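You operate a simulated robot arm through the tools that you are given. There is no shell and no other tool. Be economical: measure what you need, move in short steps, check, and stop when the job is done.

The job below is to be done with a simulated robot arm. You get a single attempt, and the scene is never put back.

## Task
Put the 31 spacer roller from the top of the picking table on the check card and the 38 spacer roller on the white proof card.

Only the result counts: the job must be done as asked and must still hold three seconds after the hand-in. Knocking over, shifting, dropping, spilling or breaking anything else fails it.

## Robot
A 7-joint arm with a two-finger parallel gripper, fixed in place. Base frame: the origin is at the foot of the arm, x ahead of it, y to its left, z up; the work surface is at about z = 0. Readings come in m, degrees, newtons and seconds.
With the tool pointing down near the work surface it reaches from about 0.22 to 0.58 m from the base axis. Its first joint turns from -66.0 to 66.0 degrees. Payload 2.5 kg.
The TCP is the grasp point between the finger pads, 0.023 m short of the fingertips. In the tool frame z runs along the fingers and y along their closing line. Largest opening 0.094 m; finger width 0.038, thickness 0.01; the body of the gripper, 0.054 by 0.096 m, starts 0.039 m behind the TCP.
Orientation is that of the tool frame in the base frame, as a unit quaternion [x, y, z, w]. With the fingers straight down and closing along the base's y, the tool's x points along the base's -x, its y along +y and its z along -z.

## Interface
- The arm moves only by the tool arm_command. Its argument "commands" is a list of rows, each a list of 5 numbers: the shift along the tool's x, y, z in m, then the turn about the tool's z in degrees, then the gripper command, from -1 (shut) to 1 (fully open), values between in proportion. In form: [[x, y, z, twist, gripper], ...]. A call has 1 to 10 rows; each row shifts and turns the commanded pose from where the row before left it, along the tool's axes as they then stand. Each row takes 0.2 s and may step no farther than 0.05 m and 8.6 degrees from the row before; otherwise, or with a gripper value out of range, the whole call is refused. Where a pose cannot be reached the arm comes as near as it can. A force on the tool above 40 N (or 10 N above the force at the start of the call, whichever is more), or a blocked arm, ends the call early, and 0.2 s more pass. The fingers move at their own pace (about 0.108 m/s each) and stop on an object; they squeeze with about 25 N. The grip force told is the motor's: it shows also when the fingers shut on nothing. Time passes only in rows, and 0.2 s behind the last, so rows that do not move let the fingers close. The reply holds the time, the measured pose of the TCP, the force on the tool along the base axes, the opening and the grip force, in the units named above and with some noise, and new pictures: "views" is both (left out), scene, wrist or none.
- Cameras (640 x 400 px; columns grow to the right, rows downward): "scene" is fixed at [0.1291, -0.4409, 0.5137]; the picture's right is [0.56, -0.83, 0.00], its down [-0.70, -0.47, -0.55] and it looks along [0.46, 0.30, -0.84] (base axes); focal length 374 px, centre (320, 200). "wrist" rides on the gripper at [-0.039, 0, -0.044] in the tool frame; the picture's right is [0.00, -1.00, 0.00], its down [0.97, 0.00, -0.24] and it looks along [0.24, 0.00, 0.97] (tool axes); focal length 218 px, centre (320, 200).
- locate(camera, pixels): for up to 12 pixels [column, row] of the newest picture of that camera ("zoom" is the newest enlarged one), the place [x, y, z] in the base frame of the surface seen there, good to about 0.003 m. No time passes.
- zoom(camera, box): a new picture of the part [left, top, right, bottom] of that camera's present view, enlarged. No time passes.
- finish_job(): hands the job in; it is judged then, once.

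Go step by step. Measure first, check grasps and placings, and put right what went wrong. The budget is 60 turns and 120 pictures, counting those below and the enlarged ones. Unless the task says otherwise, let go and move clear before handing in, and close with one line.

The tools are called after ">>>" as name(argument=value, ...) on one line, values as JSON. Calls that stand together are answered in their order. arm_command: Moves the arm, as the interface text tells. Its arguments: {"type":"object","properties":{"commands":{"type":"array"},"views":{"type":"string","enum":["both","scene","wrist","none"]}},"required":["commands"]} The other tools are called the same way: locate (camera, pixels) gives the place of the surface under pixels of a picture; zoom (camera, box) takes an enlarged picture of a part of a camera's view; finish_job () hands the job in.

At the start:

```text
t: 0.0
tool_pos: [0.3296, -0.2878, 0.2123]
ee_rot: [-0.001, 1.0, 0.0, 0.001]
force: [-0.4, 0.3, 0.5]
width: 0.094
grip_force: 0.0
```

scene: 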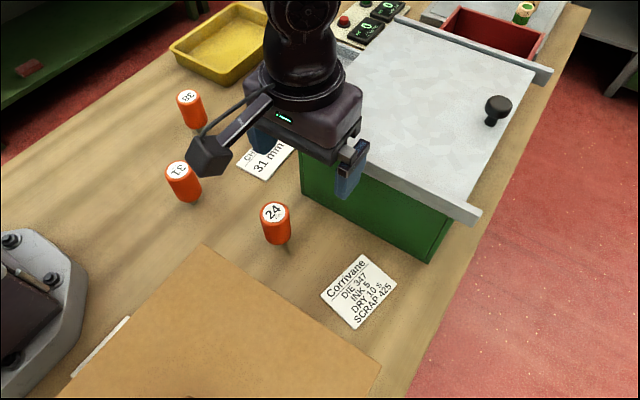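
wrist: 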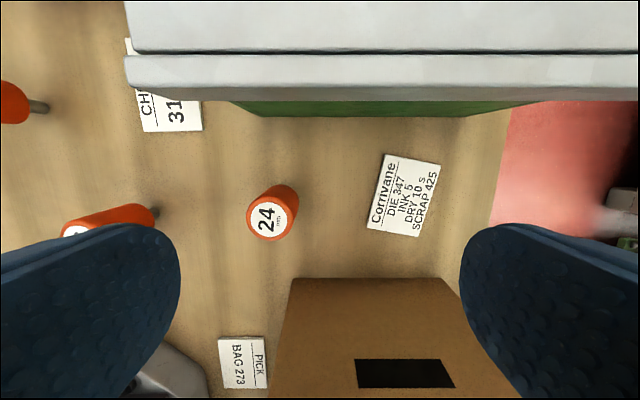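

The scene shows three orange rollers near (191,108), (182,180) and (276,222), with a card reading "31 mm" near (266,158). I'll zoom in to read the labels and find the cards.

>>> zoom(camera="scene", box=[140, 70, 320, 260])

>>> zoom(camera="scene", box=[320, 0, 600, 120])

>>> locate(camera="scene", pixels=[[187, 97], [177, 168], [273, 212], [195, 128], [190, 203], [283, 246], [266, 160], [358, 290], [450, 100], [497, 104], [200, 350], [220, 45]])

```text
2.11 times, centred on (230, 165) of scene
```

zoom: 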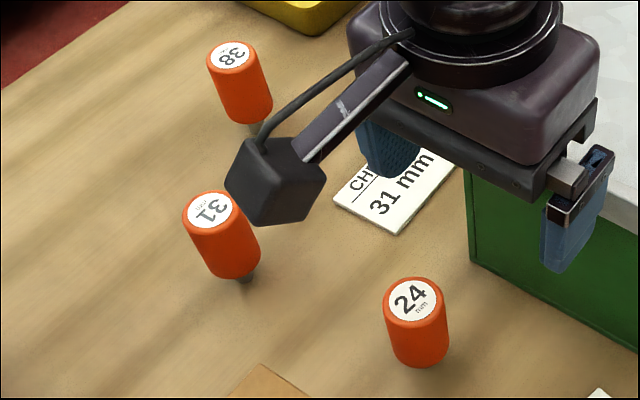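

```text
2.29 times, centred on (460, 60) of scene
```

zoom: 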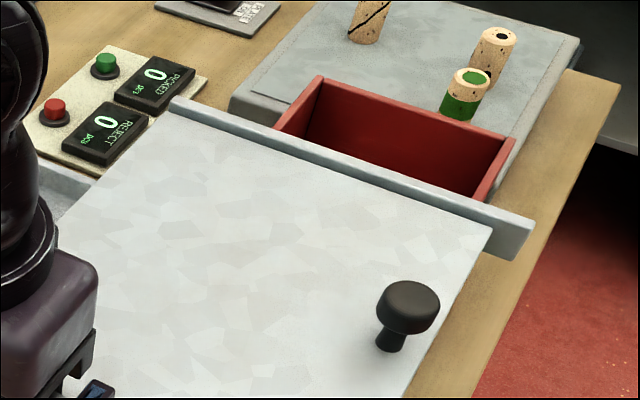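

```text
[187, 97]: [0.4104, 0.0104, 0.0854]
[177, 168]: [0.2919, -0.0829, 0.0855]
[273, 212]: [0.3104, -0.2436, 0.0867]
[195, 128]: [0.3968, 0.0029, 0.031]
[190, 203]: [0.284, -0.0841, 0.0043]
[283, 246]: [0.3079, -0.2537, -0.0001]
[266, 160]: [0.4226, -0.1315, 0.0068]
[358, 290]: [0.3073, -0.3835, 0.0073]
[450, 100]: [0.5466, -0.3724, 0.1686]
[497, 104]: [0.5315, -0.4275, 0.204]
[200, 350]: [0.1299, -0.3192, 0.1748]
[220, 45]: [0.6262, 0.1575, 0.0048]
```

The rollers read 38 at about (0.41, 0.01), 31 at about (0.29, -0.08) and 24 at about (0.31, -0.245). I still need to identify the proof card, so I'll raise the arm and move it left to see the cards.

>>> arm_command(commands=[[0, 0, -0.04, 0, 1], [0, 0.04, -0.03, 0, 1], [0, 0.05, 0, 0, 1], [0, 0.05, 0, 0, 1], [0.02, 0.045, 0, 0, 1], [0.02, 0.03, 0, 0, 1]])

```text
t: 1.4
tool_pos: [0.2928, -0.0696, 0.2817]
ee_rot: [0.001, 1.0, -0.001, 0.001]
force: [0.8, 0.0, 0.1]
width: 0.0942
grip_force: 0.2
```

scene: 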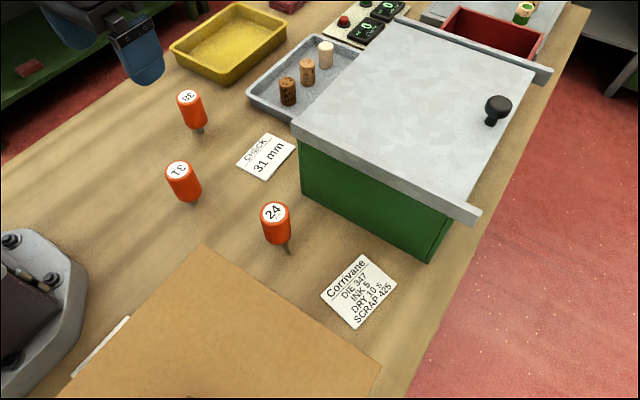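
wrist: 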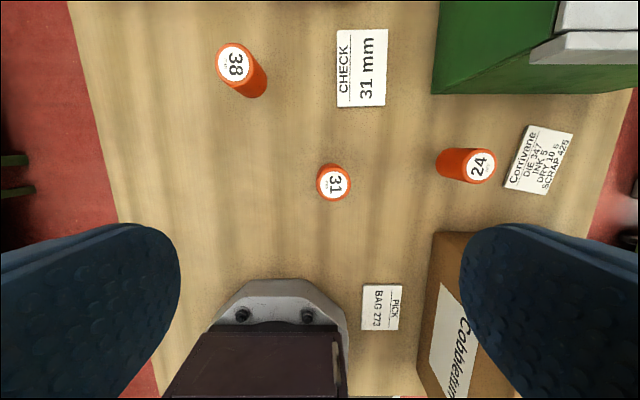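

Now CHECK "31 mm" (266,157), the Corrivane card (358,290) and the PICK card are all visible. I'll read the small print to settle which one is the proof card.

>>> zoom(camera="scene", box=[310, 245, 410, 335])

>>> zoom(camera="wrist", box=[320, 220, 480, 400])

>>> zoom(camera="scene", box=[240, 0, 440, 130])

>>> zoom(camera="scene", box=[150, 80, 310, 220])

>>> locate(camera="scene", pixels=[[187, 97], [177, 168], [274, 210], [237, 161], [270, 135], [295, 150], [264, 179], [320, 293], [365, 254], [397, 287], [358, 328], [200, 246]])

>>> locate(camera="wrist", pixels=[[335, 184], [235, 63], [482, 166], [362, 68], [538, 160], [382, 308], [323, 183], [347, 183], [255, 92]])

```text
4.44 times, centred on (360, 290) of scene
```

zoom: 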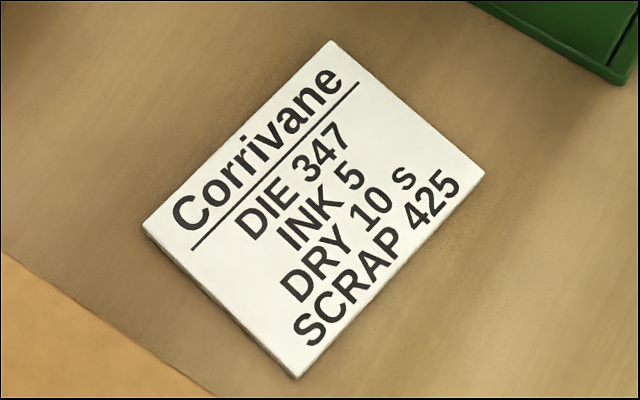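

```text
2.22 times, centred on (400, 310) of wrist
```

zoom: 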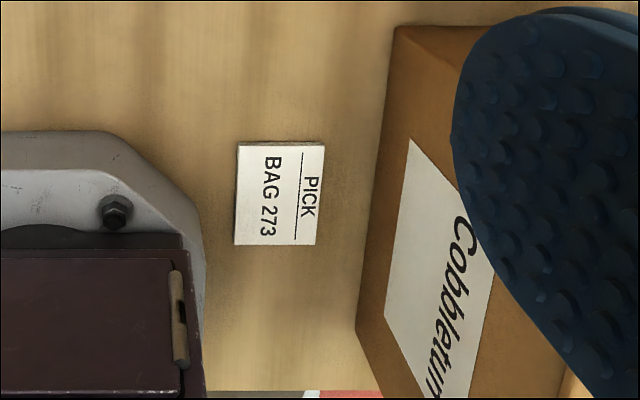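

```text
3.08 times, centred on (340, 65) of scene
```

zoom: 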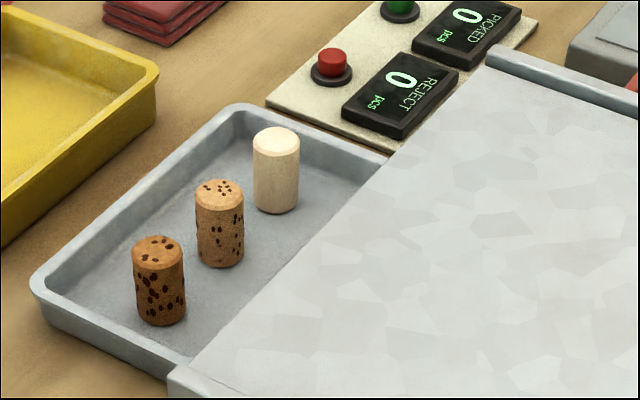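

```text
2.86 times, centred on (230, 150) of scene
```

zoom: 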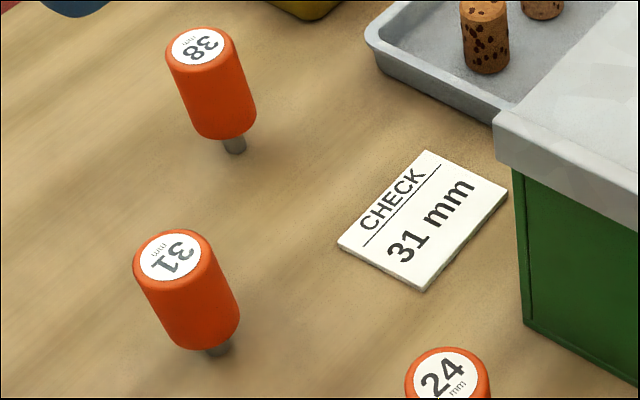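

```text
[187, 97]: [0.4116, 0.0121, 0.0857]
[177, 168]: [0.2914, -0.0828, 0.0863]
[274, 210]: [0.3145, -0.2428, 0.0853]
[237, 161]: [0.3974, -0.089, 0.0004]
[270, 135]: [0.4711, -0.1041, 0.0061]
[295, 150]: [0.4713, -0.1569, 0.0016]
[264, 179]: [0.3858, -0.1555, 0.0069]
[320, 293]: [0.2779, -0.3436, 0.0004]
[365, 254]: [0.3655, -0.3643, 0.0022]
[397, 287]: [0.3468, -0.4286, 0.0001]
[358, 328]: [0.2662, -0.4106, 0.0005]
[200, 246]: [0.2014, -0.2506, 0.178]
```

```text
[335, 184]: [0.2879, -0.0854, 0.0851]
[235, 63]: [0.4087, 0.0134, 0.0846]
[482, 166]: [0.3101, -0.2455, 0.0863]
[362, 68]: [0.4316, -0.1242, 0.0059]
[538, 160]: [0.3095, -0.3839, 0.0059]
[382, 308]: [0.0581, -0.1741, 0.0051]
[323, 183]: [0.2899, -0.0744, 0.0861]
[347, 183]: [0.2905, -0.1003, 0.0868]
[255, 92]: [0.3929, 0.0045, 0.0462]
```

The Corrivane card (DIE/INK/DRY) is the printing proof card, and CHECK is the check card. I'll measure the cabinet lid edges for clearance.

>>> locate(camera="scene", pixels=[[294, 122], [300, 133], [340, 65], [397, 19], [385, 170], [468, 213], [300, 150], [430, 255], [303, 190], [250, 105], [292, 115], [478, 210]])

>>> zoom(camera="wrist", box=[260, 20, 420, 220])

```text
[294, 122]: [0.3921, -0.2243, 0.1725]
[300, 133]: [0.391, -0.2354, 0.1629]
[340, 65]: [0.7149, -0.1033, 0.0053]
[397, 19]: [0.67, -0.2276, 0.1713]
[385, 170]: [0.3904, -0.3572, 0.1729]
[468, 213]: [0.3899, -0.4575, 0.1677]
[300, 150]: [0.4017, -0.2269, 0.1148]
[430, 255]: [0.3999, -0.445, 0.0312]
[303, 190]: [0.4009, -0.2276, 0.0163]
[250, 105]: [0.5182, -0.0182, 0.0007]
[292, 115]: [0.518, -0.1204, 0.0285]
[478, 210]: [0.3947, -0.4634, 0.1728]
```

```text
2.00 times, centred on (340, 120) of wrist
```

zoom: 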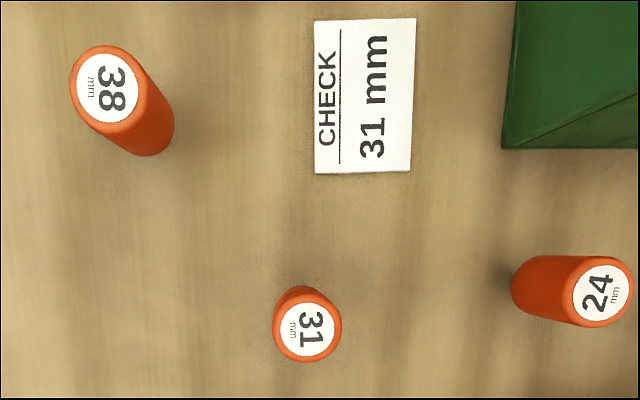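

Clearances are fine: the lid edge is at y≈-0.222 and x≥0.39. I'll descend above the 31 roller at about (0.289, -0.087) and check alignment.

>>> arm_command(commands=[[0.004, -0.017, 0.04, 0, 1], [0, 0, 0.05, 0, 1], [0, 0, 0.04, 0, 1], [0, 0, 0, 0, 1]], views="both")

```text
t: 2.4
tool_pos: [0.2855, -0.0884, 0.152]
ee_rot: [0.0, 1.0, 0.001, 0.0]
force: [-0.3, 0.4, 0.1]
width: 0.0939
grip_force: 0.0
```

scene: 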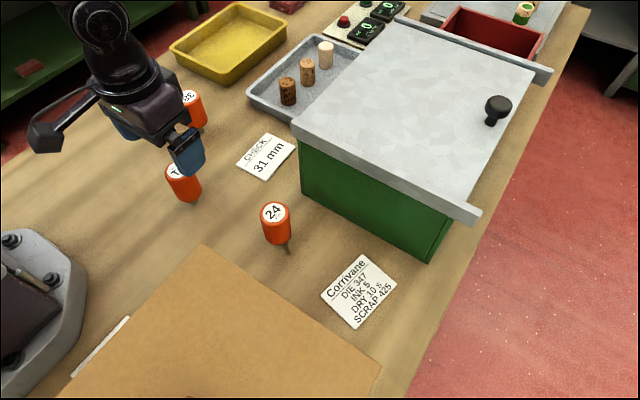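
wrist: 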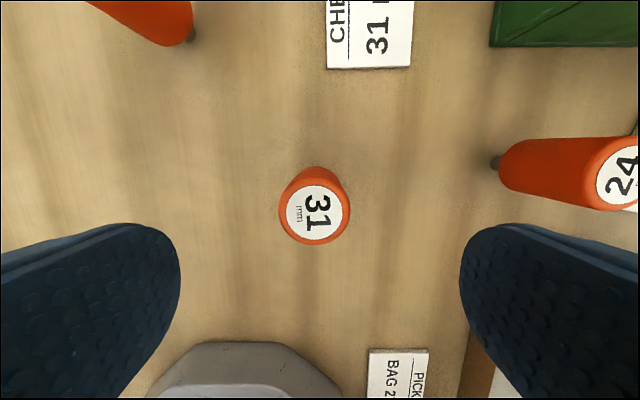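

The roller is centred in the wrist picture, with its top at about (314,212). A protrusion on the arm at scene (45,135) needs its height checked, along with the roller's edges.

>>> locate(camera="scene", pixels=[[45, 135], [45, 150], [30, 130], [70, 112], [130, 110], [380, 365], [290, 305]])

>>> locate(camera="wrist", pixels=[[315, 214], [282, 212], [346, 212], [314, 240], [316, 190], [370, 370]])

```text
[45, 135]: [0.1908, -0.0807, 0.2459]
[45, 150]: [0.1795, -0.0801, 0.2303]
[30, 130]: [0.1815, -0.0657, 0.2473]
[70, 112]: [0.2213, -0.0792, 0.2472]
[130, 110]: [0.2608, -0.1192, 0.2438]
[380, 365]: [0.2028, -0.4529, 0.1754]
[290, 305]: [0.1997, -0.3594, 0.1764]
```

```text
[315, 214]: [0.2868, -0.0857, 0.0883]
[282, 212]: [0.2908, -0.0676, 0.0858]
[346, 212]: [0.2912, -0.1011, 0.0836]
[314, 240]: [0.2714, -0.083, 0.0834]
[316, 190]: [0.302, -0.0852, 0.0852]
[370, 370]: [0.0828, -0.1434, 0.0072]
```

The protrusion sits about 0.11 m behind the TCP (-x) and about 0.075 m above it, so it would hit the box (edge x=0.20, top 0.176) at the proof card unless I twist. For the 31 roller it's clear, so I'll descend onto it.

>>> arm_command(commands=[[-0.001, 0.003, 0.03, 0, 0.8], [0, 0, 0.03, 0, 0.5], [0, 0, 0.025, 0, 0.3], [0, 0, 0.014, 0, 0.2], [0, 0, 0, 0, 0.1]])

```text
t: 3.6
tool_pos: [0.2885, -0.0869, 0.0535]
ee_rot: [0.0, 1.0, 0.0, 0.0]
force: [-0.4, -0.1, -1.4]
width: 0.052
grip_force: 0.1
```

scene: 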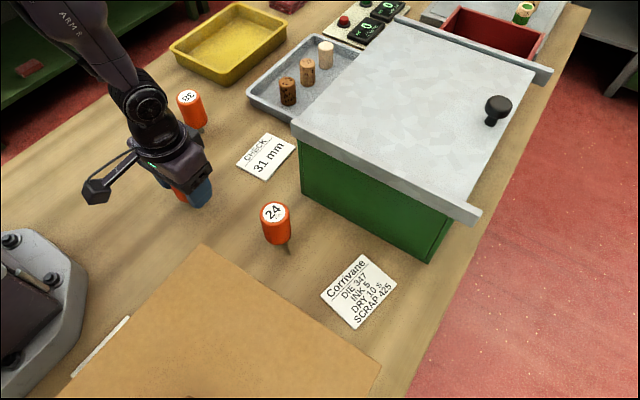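
wrist: 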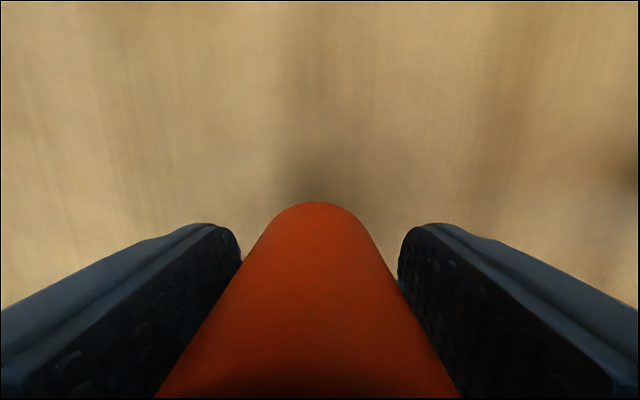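

The roller is well centred between the pads, so I'll close on it.

>>> arm_command(commands=[[0, 0, 0, 0, -0.1], [0, 0, 0, 0, -0.3], [0, 0, 0, 0, -0.5], [0, 0, 0, 0, -1], [0, 0, 0, 0, -1]])

```text
t: 4.8
tool_pos: [0.2884, -0.0867, 0.0527]
ee_rot: [0.001, 1.0, 0.0, 0.0]
force: [0.4, -0.4, -0.4]
width: 0.039
grip_force: 25.0
```

scene: 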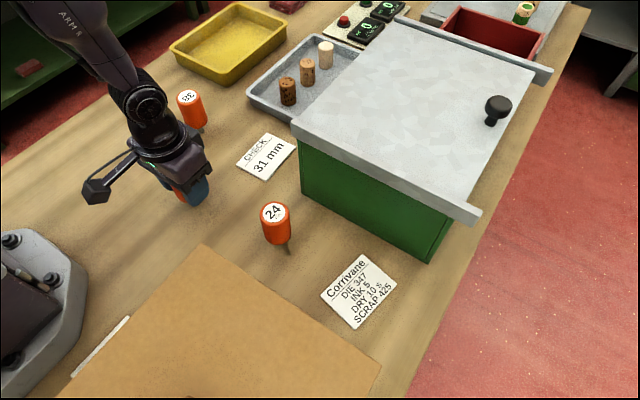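
wrist: 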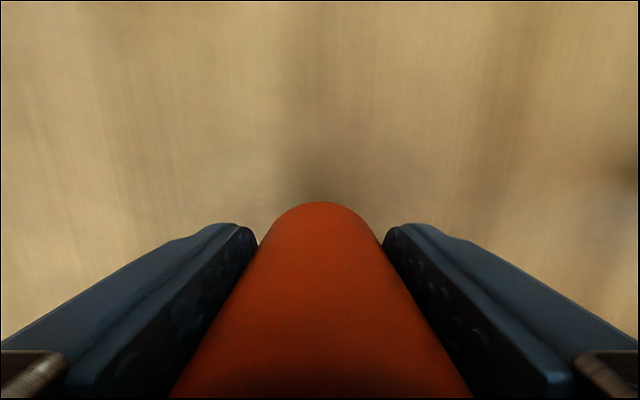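

Grip is firm (25 N, width 0.039). I'll lift and carry it to above the CHECK card at about (0.431, -0.126).

>>> arm_command(commands=[[0, 0, -0.03, 0, -1], [0, 0, -0.03, 0, -1], [-0.03, -0.009, 0, 0, -1], [-0.04, -0.01, 0, 0, -1], [-0.04, -0.01, 0, 0, -1], [-0.0325, -0.0103, 0, 0, -1], [0, 0, 0, 0, -1]])

```text
t: 6.4
tool_pos: [0.4313, -0.1264, 0.1111]
ee_rot: [0.001, 1.0, 0.0, 0.0]
force: [0.0, 0.1, -0.8]
width: 0.0391
grip_force: 24.9
```

scene: 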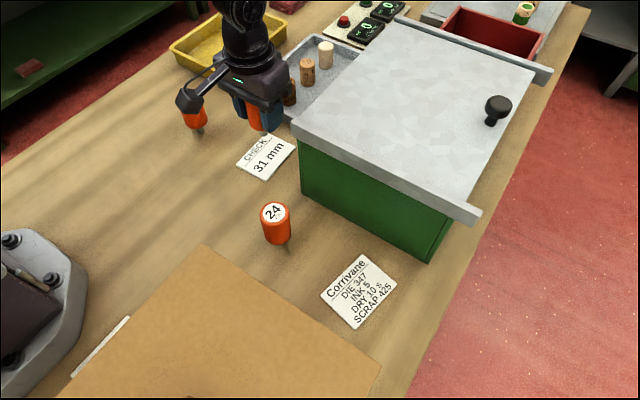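
wrist: 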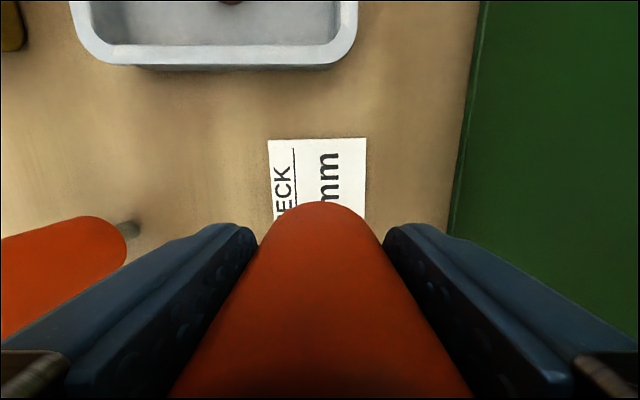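

The pin is over the card, judging by the scene near (264,130). I'll lower to just above it, then take fine steps and watch the force.

>>> arm_command(commands=[[0, 0, 0.02, 0, -1], [0, 0, 0.017, 0, -1], [0, 0, 0.01, 0, -1], [0, 0, 0, 0, -1]])

>>> zoom(camera="scene", box=[210, 90, 320, 200])

```text
t: 7.4
tool_pos: [0.4316, -0.1268, 0.0648]
ee_rot: [0.001, 1.0, 0.0, 0.0]
force: [0.0, 0.2, -0.2]
width: 0.0392
grip_force: 25.0
```

scene: 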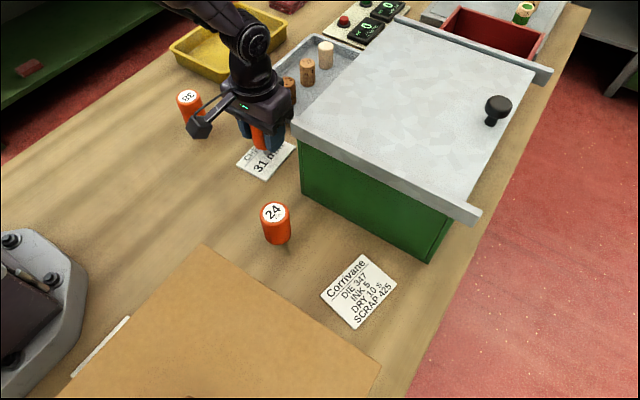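
wrist: 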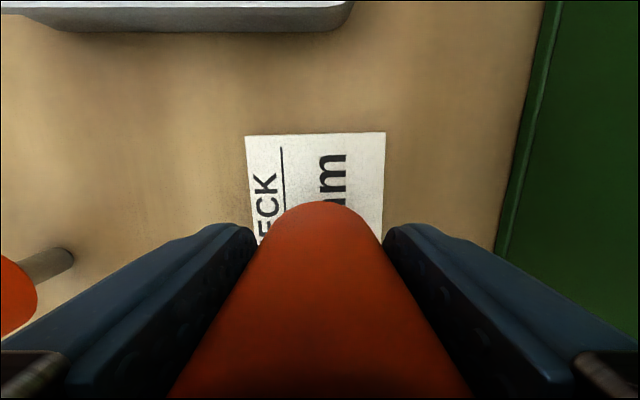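

```text
3.64 times, centred on (265, 145) of scene
```

zoom: 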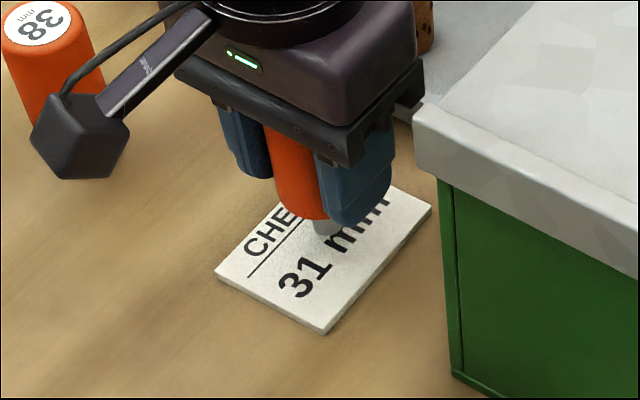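

The pin is over the middle of the card with a few mm to go. I'll lower in small steps.

>>> arm_command(commands=[[0, 0, 0.002, 0, -1], [0, 0, 0.0015, 0, -1], [0, 0, 0, 0, -1]], views="none")

>>> zoom(camera="scene", box=[235, 120, 305, 185])

```text
t: 8.2
tool_pos: [0.4296, -0.1261, 0.0625]
ee_rot: [0.0, 1.0, 0.0, 0.0]
force: [0.7, -0.3, -1.5]
width: 0.0392
grip_force: 25.4
```

```text
6.15 times, centred on (270, 152) of scene
```

zoom: 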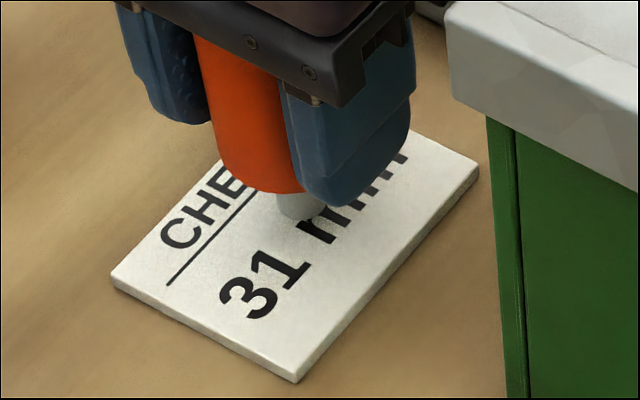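

>>> arm_command(commands=[[0, 0, 0.001, 0, -1], [0, 0, 0, 0, -1]], views="none")

```text
t: 8.8
tool_pos: [0.4307, -0.1262, 0.0616]
ee_rot: [0.001, 1.0, 0.0, 0.0]
force: [-0.7, -0.7, -1.5]
width: 0.0393
grip_force: 25.3
```

No clear contact force yet (about -1.5 N), so I'll keep going 1 mm at a time.

>>> arm_command(commands=[[0, 0, 0.001, 0, -1], [0, 0, 0, 0, -1]], views="none")

```text
t: 9.4
tool_pos: [0.4301, -0.1261, 0.0612]
ee_rot: [0.0, 1.0, 0.0, 0.0]
force: [0.1, 0.7, -0.7]
width: 0.0388
grip_force: 24.8
```

>>> arm_command(commands=[[0, 0, 0.001, 0, -1], [0, 0, 0, 0, -1]], views="none")

```text
t: 10.0
tool_pos: [0.4302, -0.1267, 0.06]
ee_rot: [0.0, 1.0, 0.0, 0.0]
force: [0.1, 0.2, -1.2]
width: 0.0393
grip_force: 24.5
```

>>> arm_command(commands=[[0, 0, 0.001, 0, -1], [0, 0, 0, 0, -1]], views="none")

>>> zoom(camera="scene", box=[235, 120, 305, 185])

```text
t: 10.6
tool_pos: [0.4308, -0.1262, 0.0605]
ee_rot: [0.0, 1.0, -0.001, -0.001]
force: [-0.9, 0.7, 5.5]
width: 0.0394
grip_force: 24.5
```

```text
6.15 times, centred on (270, 152) of scene
```

zoom: 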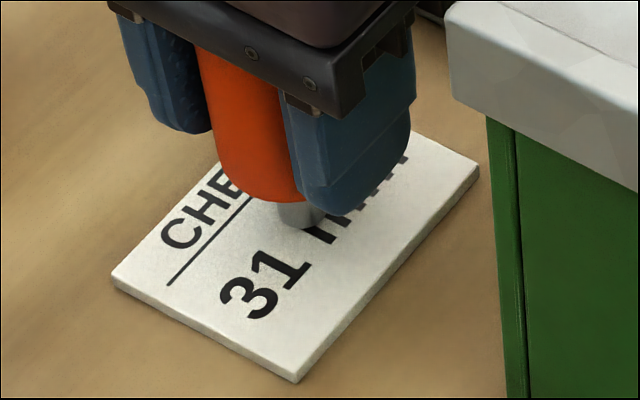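

Contact: the force rose to +5.5 N and the pin sits on the card. I'll open gently, partway first.

>>> arm_command(commands=[[0, 0, 0, 0, -0.1], [0, 0, 0, 0, 0.1], [0, 0, 0, 0, 0.4], [0, 0, 0, 0, 0.6], [0, 0, 0, 0, 0.6]])

```text
t: 11.8
tool_pos: [0.4297, -0.1255, 0.0585]
ee_rot: [0.001, 1.0, 0.0, 0.0]
force: [-0.1, -0.7, 0.7]
width: 0.0752
grip_force: 0.0
```

scene: 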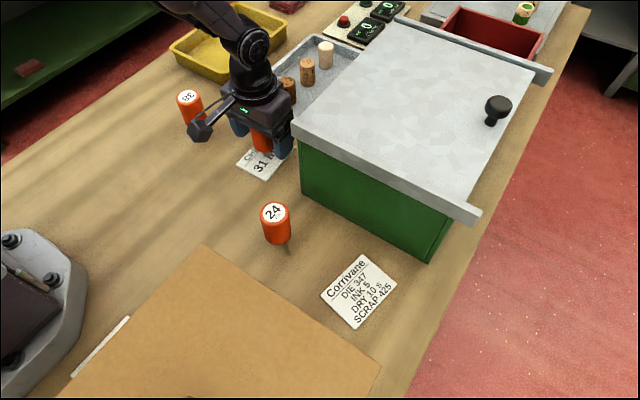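
wrist: 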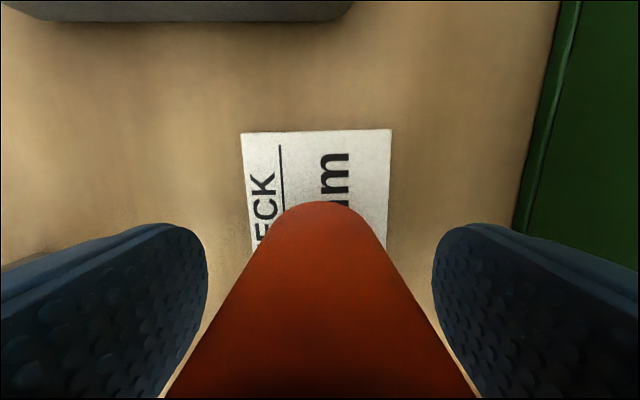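

It stands free. I'll lift straight up and move over to above the 38 roller.

>>> arm_command(commands=[[0, 0, -0.03, 0, 0.6], [0, 0, -0.04, 0, 1], [0, 0, -0.04, 0, 1], [0.006, 0.04, 0, 0, 1], [0.008, 0.05, 0, 0, 1], [0.008, 0.047, 0, 0, 1], [0, 0, 0, 0, 1]])

```text
refused: row 5 steps farther than a row can; nothing moved
```

>>> arm_command(commands=[[0, 0, -0.03, 0, 0.6], [0, 0, -0.04, 0, 1], [0, 0, -0.04, 0, 1], [0.006, 0.04, 0, 0, 1], [0.008, 0.049, 0, 0, 1], [0.008, 0.048, 0, 0, 1], [0, 0, 0, 0, 1]])

```text
t: 13.4
tool_pos: [0.4099, 0.0141, 0.1668]
ee_rot: [0.001, 1.0, 0.0, 0.0]
force: [-0.3, -0.1, -0.6]
width: 0.0941
grip_force: 0.0
```

scene: 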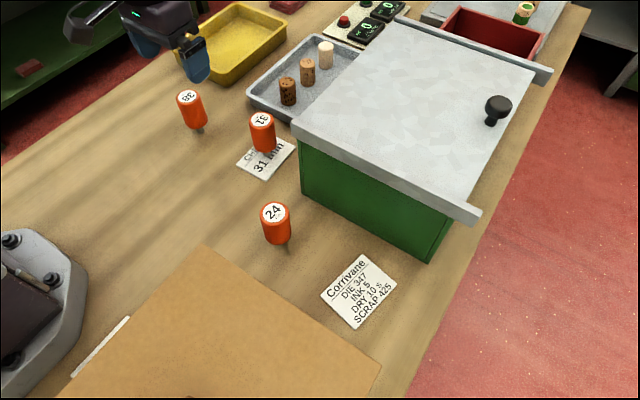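
wrist: 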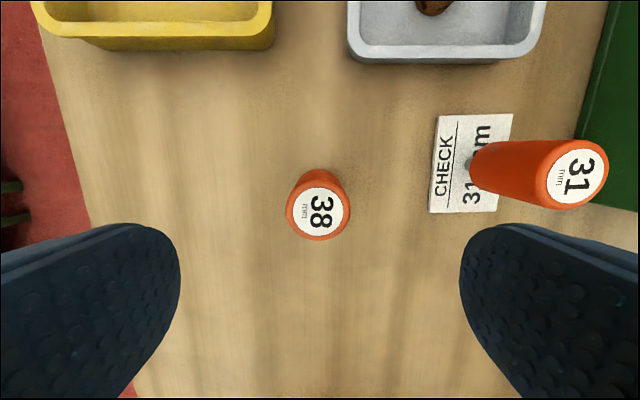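

The 31 roller stands upright on the check card. Now I'll measure the 38 roller's edges in the wrist picture.

>>> locate(camera="wrist", pixels=[[318, 212], [290, 211], [346, 211], [318, 236], [318, 191], [488, 130]])

```text
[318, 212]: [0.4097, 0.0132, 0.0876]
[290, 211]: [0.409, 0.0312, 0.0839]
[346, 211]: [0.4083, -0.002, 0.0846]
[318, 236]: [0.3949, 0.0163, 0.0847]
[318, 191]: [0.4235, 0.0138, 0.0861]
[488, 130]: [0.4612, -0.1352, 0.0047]
```

The centre is at about (0.409, 0.014), so the TCP is aligned. I'll descend with the fingers narrowing partway.

>>> arm_command(commands=[[0.001, 0, 0.035, 0, 0.8], [0, 0, 0.035, 0, 0.5], [0, 0, 0.03, 0, 0.3], [0, 0, 0.014, 0, 0.2], [0, 0, 0, 0, 0.1]])

```text
t: 14.6
tool_pos: [0.4067, 0.0113, 0.053]
ee_rot: [0.001, 1.0, 0.0, 0.0]
force: [0.4, 0.0, 0.0]
width: 0.0519
grip_force: 0.2
```

scene: 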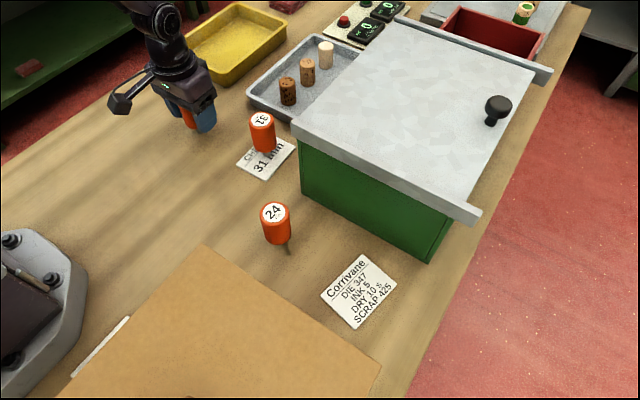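
wrist: 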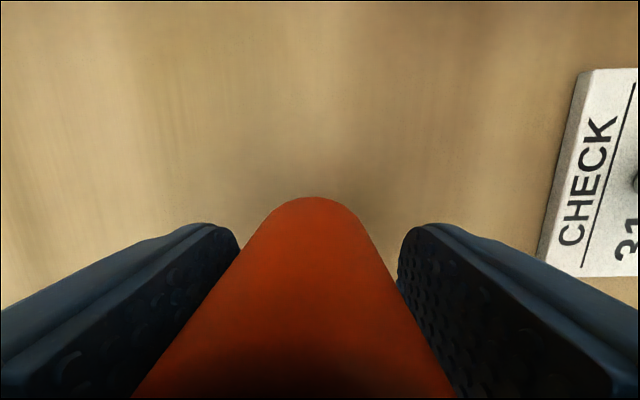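

The roller sits slightly left in the view (its tip is at column ~314, closer to the left pad). I'll shift +y by 2 mm and +x by 1.5 mm, then close.

>>> arm_command(commands=[[-0.0015, 0.002, 0, 0, 0.1], [0, 0, 0, 0, -0.1], [0, 0, 0, 0, -0.3], [0, 0, 0, 0, -1], [0, 0, 0, 0, -1]])

```text
t: 15.8
tool_pos: [0.4061, 0.0143, 0.0542]
ee_rot: [0.001, 1.0, 0.0, 0.001]
force: [0.9, 0.1, 0.3]
width: 0.039
grip_force: 24.9
```

scene: 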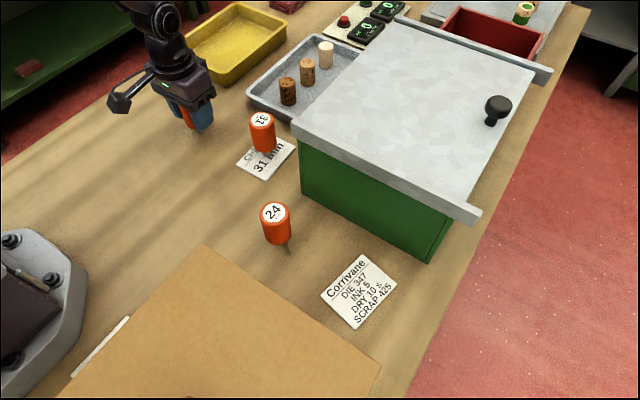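
wrist: 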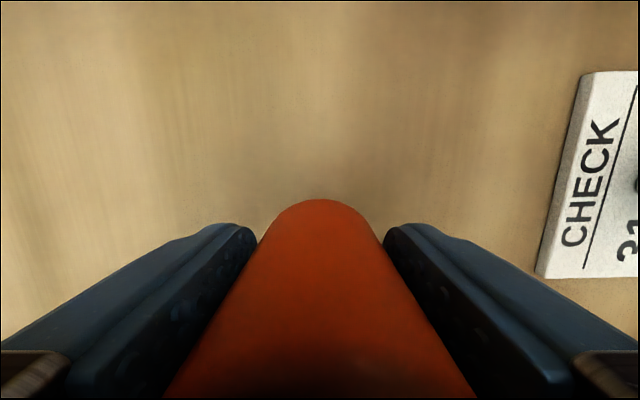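

Gripped. I'll lift high and pull back toward x≈0.32, then twist +y-ward so the rear protrusion clears the box.

>>> arm_command(commands=[[0, 0, -0.03, 0, -1], [0, 0, -0.045, 0, -1], [0, 0, -0.045, 0, -1], [0, 0, -0.045, 0, -1], [0.045, 0, 0, 0, -1], [0.045, -0.02, 0, 0, -1], [0, -0.045, 0, 0, -1], [0, -0.045, 0, 0, -1], [0, 0, 0, 0, -1]], views="none")

>>> arm_command(commands=[[0, 0, 0, 8.6, -1], [0, 0, 0, 8.6, -1], [0, 0, 0, 8.6, -1], [0, 0, 0, 8.6, -1], [0, 0, 0, 8.6, -1], [0, 0, 0, 8.6, -1], [0, 0, 0, 8.6, -1], [0, 0, 0, 8.6, -1], [0, 0, 0, 0, -1]])

```text
t: 17.8
tool_pos: [0.3158, -0.0968, 0.2229]
ee_rot: [0.0, 1.0, 0.0, 0.0]
force: [-1.4, -0.8, -0.8]
width: 0.0392
grip_force: 25.0
```

```text
t: 19.8
tool_pos: [0.3184, -0.0986, 0.2201]
ee_rot: [0.566, 0.825, 0.0, 0.0]
force: [-0.7, -0.1, -1.4]
width: 0.039
grip_force: 25.3
```

scene: 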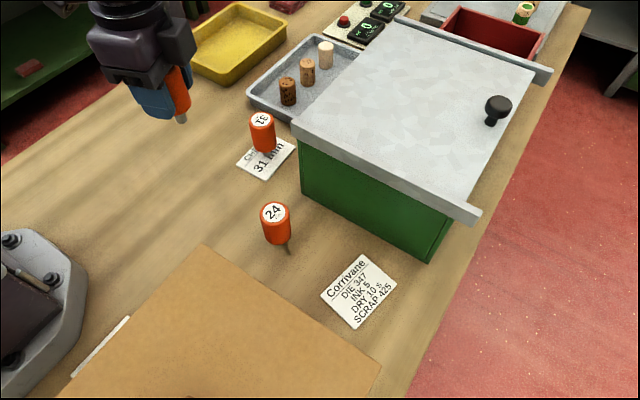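
wrist: 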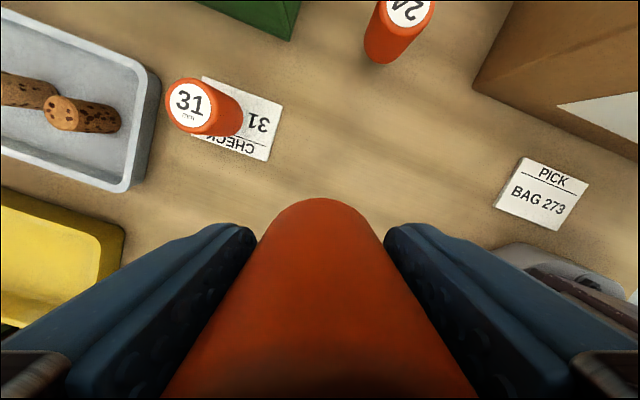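

Twisted as intended: tool x is now (-0.36, 0.93) and the protrusion trails to +y. I'll move to above the proof card centre at about (0.312, -0.385).

>>> arm_command(commands=[[-0.0379, -0.0156, 0, 0, -1], [-0.0379, -0.0156, 0, 0, -1], [-0.0379, -0.0156, 0, 0, -1], [-0.0379, -0.0156, 0, 0, -1], [-0.0379, -0.0156, 0, 0, -1], [-0.0379, -0.0156, 0, 0, -1], [-0.0379, -0.0156, 0, 0, -1], [0, 0, 0, 0, -1]])

```text
t: 21.6
tool_pos: [0.3115, -0.3842, 0.219]
ee_rot: [0.565, 0.825, 0.0, 0.0]
force: [-0.2, 0.3, -0.5]
width: 0.039
grip_force: 24.7
```

scene: 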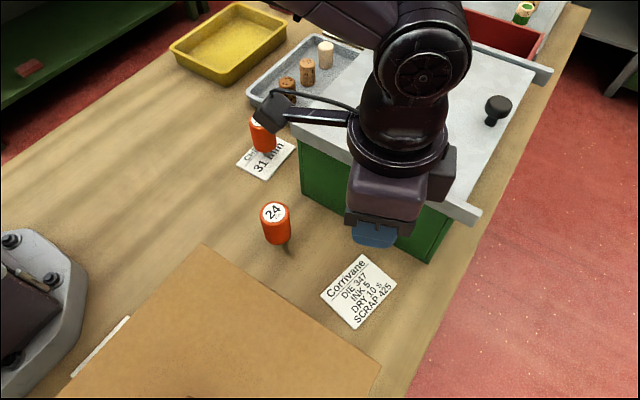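
wrist: 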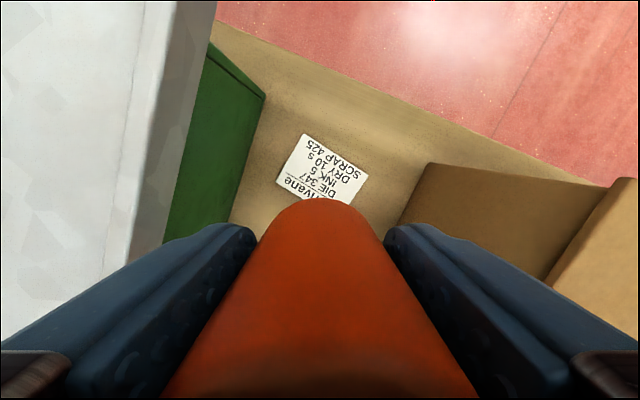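

Over the card. A block on the gripper's +x side at scene (440,175) may come near the lid edge at x≈0.39, so I'll measure it before descending.

>>> locate(camera="scene", pixels=[[452, 150], [442, 175], [452, 185], [430, 195], [400, 150], [445, 155], [270, 110], [260, 120], [415, 213], [350, 215], [460, 60], [345, 160]])

>>> zoom(camera="scene", box=[320, 80, 500, 260])

```text
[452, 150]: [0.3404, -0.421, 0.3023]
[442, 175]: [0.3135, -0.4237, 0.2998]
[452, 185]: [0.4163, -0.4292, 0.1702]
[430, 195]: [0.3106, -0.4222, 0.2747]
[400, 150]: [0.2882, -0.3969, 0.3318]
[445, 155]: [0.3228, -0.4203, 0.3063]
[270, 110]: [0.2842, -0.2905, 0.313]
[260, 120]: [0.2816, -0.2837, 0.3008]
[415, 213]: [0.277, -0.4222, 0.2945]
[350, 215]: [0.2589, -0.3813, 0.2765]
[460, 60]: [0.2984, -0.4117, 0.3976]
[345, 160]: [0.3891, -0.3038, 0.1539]
```

```text
2.22 times, centred on (410, 170) of scene
```

zoom: 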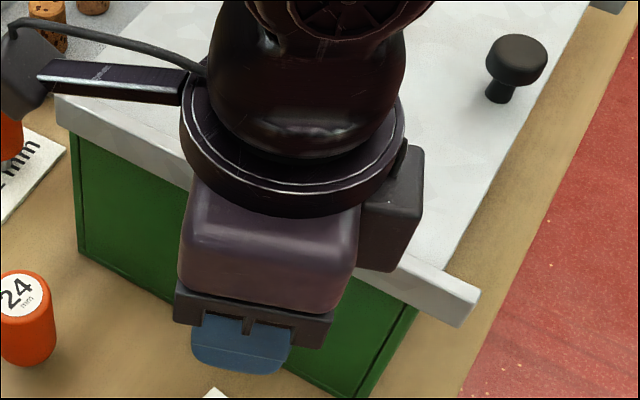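

That block is the camera body (x 0.31–0.34), so it's clear of the lid. I'll shift 5 mm toward -x for extra margin and lower to just above the card.

>>> arm_command(commands=[[0.0018, -0.0047, 0.03, 0, -1], [0, 0, 0.03, 0, -1], [0, 0, 0.03, 0, -1], [0, 0, 0.03, 0, -1], [0, 0, 0.02, 0, -1], [0, 0, 0.01, 0, -1], [0, 0, 0, 0, -1]])

>>> zoom(camera="scene", box=[310, 235, 410, 335])

```text
t: 23.2
tool_pos: [0.3074, -0.3829, 0.0693]
ee_rot: [0.565, 0.825, 0.0, 0.0]
force: [0.2, 0.1, -1.6]
width: 0.0394
grip_force: 24.6
```

scene: 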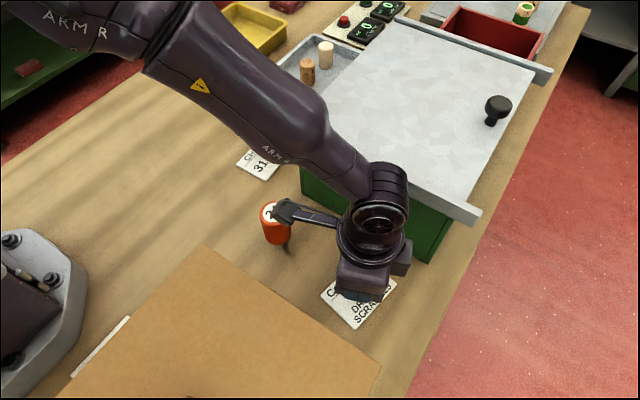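
wrist: 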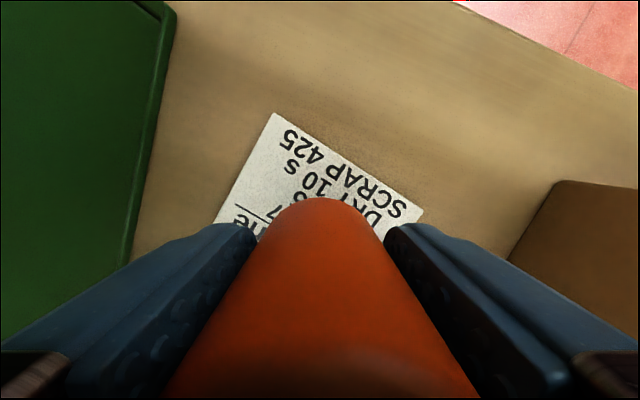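

```text
4.00 times, centred on (360, 285) of scene
```

zoom: 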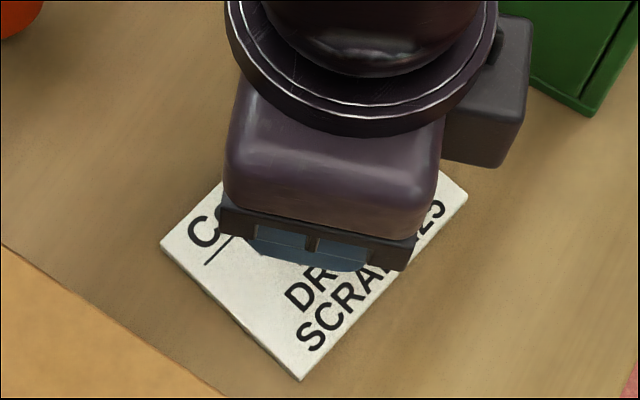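

It's centred over the card at z≈0.069, with contact expected at about 0.060. I'll lower 6 mm, then step finely.

>>> arm_command(commands=[[0, 0, 0.003, 0, -1], [0, 0, 0.003, 0, -1], [0, 0, 0, 0, -1]], views="none")

>>> arm_command(commands=[[0, 0, 0.001, 0, -1], [0, 0, 0, 0, -1]], views="none")

```text
t: 24.0
tool_pos: [0.3075, -0.3834, 0.0641]
ee_rot: [0.565, 0.825, 0.0, 0.0]
force: [0.6, -0.1, -0.9]
width: 0.0389
grip_force: 25.5
```

```text
t: 24.6
tool_pos: [0.3075, -0.3836, 0.063]
ee_rot: [0.565, 0.825, 0.0, 0.0]
force: [-0.8, 0.7, -0.2]
width: 0.0389
grip_force: 25.0
```

>>> arm_command(commands=[[0, 0, 0.001, 0, -1], [0, 0, 0, 0, -1]], views="none")

```text
t: 25.2
tool_pos: [0.3068, -0.3846, 0.062]
ee_rot: [0.566, 0.825, 0.0, 0.0]
force: [-0.8, 0.0, -1.0]
width: 0.0391
grip_force: 24.1
```

>>> arm_command(commands=[[0, 0, 0.001, 0, -1], [0, 0, 0, 0, -1]], views="none")

```text
t: 25.8
tool_pos: [0.3068, -0.3835, 0.0606]
ee_rot: [0.566, 0.824, 0.0, 0.0]
force: [-0.3, 0.7, -0.6]
width: 0.0391
grip_force: 25.5
```

>>> arm_command(commands=[[0, 0, 0.001, 0, -1], [0, 0, 0, 0, -1]], views="none")

```text
t: 26.4
tool_pos: [0.3072, -0.3843, 0.0595]
ee_rot: [0.565, 0.825, -0.001, 0.0]
force: [-0.5, 1.6, 2.7]
width: 0.039
grip_force: 25.0
```

The force rose to +2.7 N, which suggests contact. I'll confirm with half a millimetre more.

>>> arm_command(commands=[[0, 0, 0.0005, 0, -1], [0, 0, 0, 0, -1]], views="none")

```text
t: 27.0
tool_pos: [0.3072, -0.3826, 0.0604]
ee_rot: [0.566, 0.825, -0.001, 0.001]
force: [0.7, 0.6, 6.5]
width: 0.0389
grip_force: 24.6
```

Contact confirmed at 6.5 N. I'll release gently.

>>> arm_command(commands=[[0, 0, 0, 0, -0.1], [0, 0, 0, 0, 0.1], [0, 0, 0, 0, 0.4], [0, 0, 0, 0, 0.6], [0, 0, 0, 0, 0.6]])

```text
t: 28.2
tool_pos: [0.3077, -0.3832, 0.0592]
ee_rot: [0.565, 0.825, 0.0, 0.0]
force: [-0.2, 0.5, -0.8]
width: 0.0752
grip_force: 0.0
```

scene: 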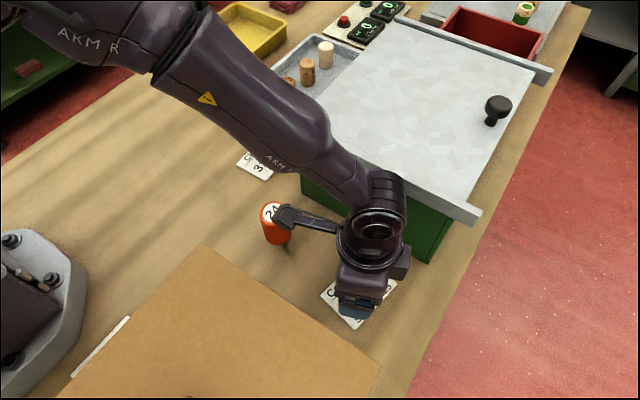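
wrist: 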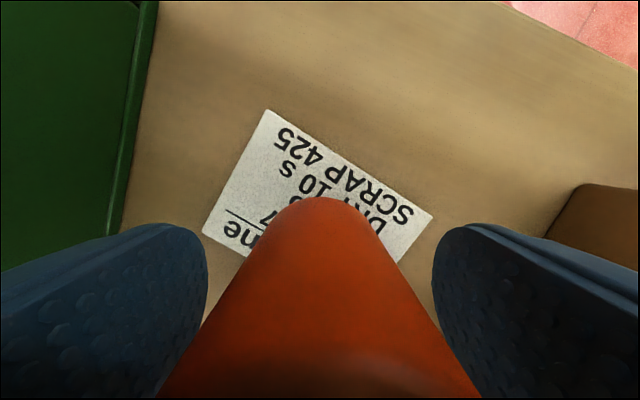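

Released and standing. I'll lift straight up, then back off along +y to see both rollers.

>>> arm_command(commands=[[0, 0, -0.03, 0, 0.6], [0, 0, -0.045, 0, 0.6], [0, 0, -0.045, 0, 0.6], [0, 0, -0.045, 0, 0.6], [0.038, 0.0146, 0, 0, 0.6], [0.038, 0.0146, 0, 0, 0.6], [0.038, 0.0146, 0, 0, 0.6], [0.038, 0.0146, 0, 0, 0.6], [0.038, 0.0146, 0, 0, 0.6], [0.038, 0.0146, 0, 0, 0.6]])

>>> zoom(camera="scene", box=[230, 90, 420, 340])

```text
t: 30.4
tool_pos: [0.3058, -0.1397, 0.2245]
ee_rot: [0.566, 0.824, 0.0, 0.0]
force: [1.0, -0.2, -0.1]
width: 0.0751
grip_force: 0.1
```

scene: 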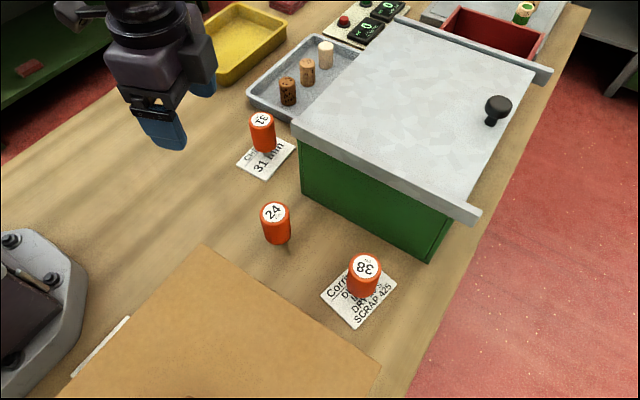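
wrist: 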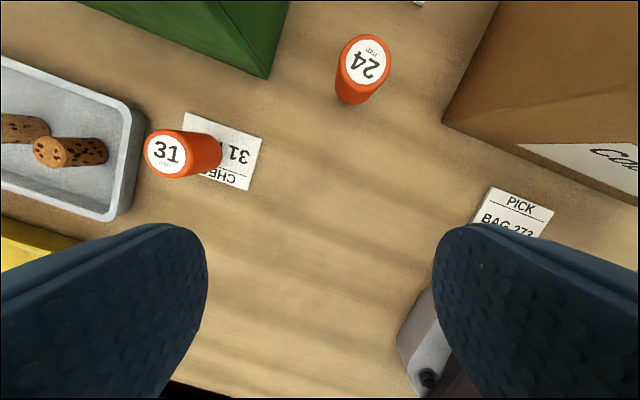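

```text
1.60 times, centred on (325, 215) of scene
```

zoom: 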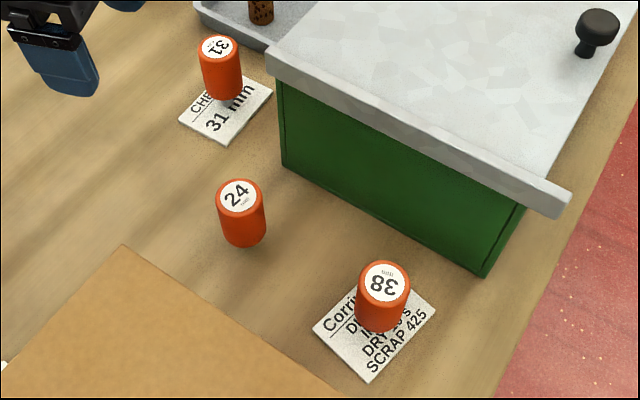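

The 31 roller stands on the CHECK card at (262,130) and the 38 roller stands on the proof card at (365,275). Everything else is where it was and the arm is clear, so I'm handing in.

>>> finish_job()

```text
The job is handed in.
```

The 31 spacer roller is standing on the check card and the 38 on the white Corrivane card, which I took to be the proof card since none is labelled that way; nothing else was moved.
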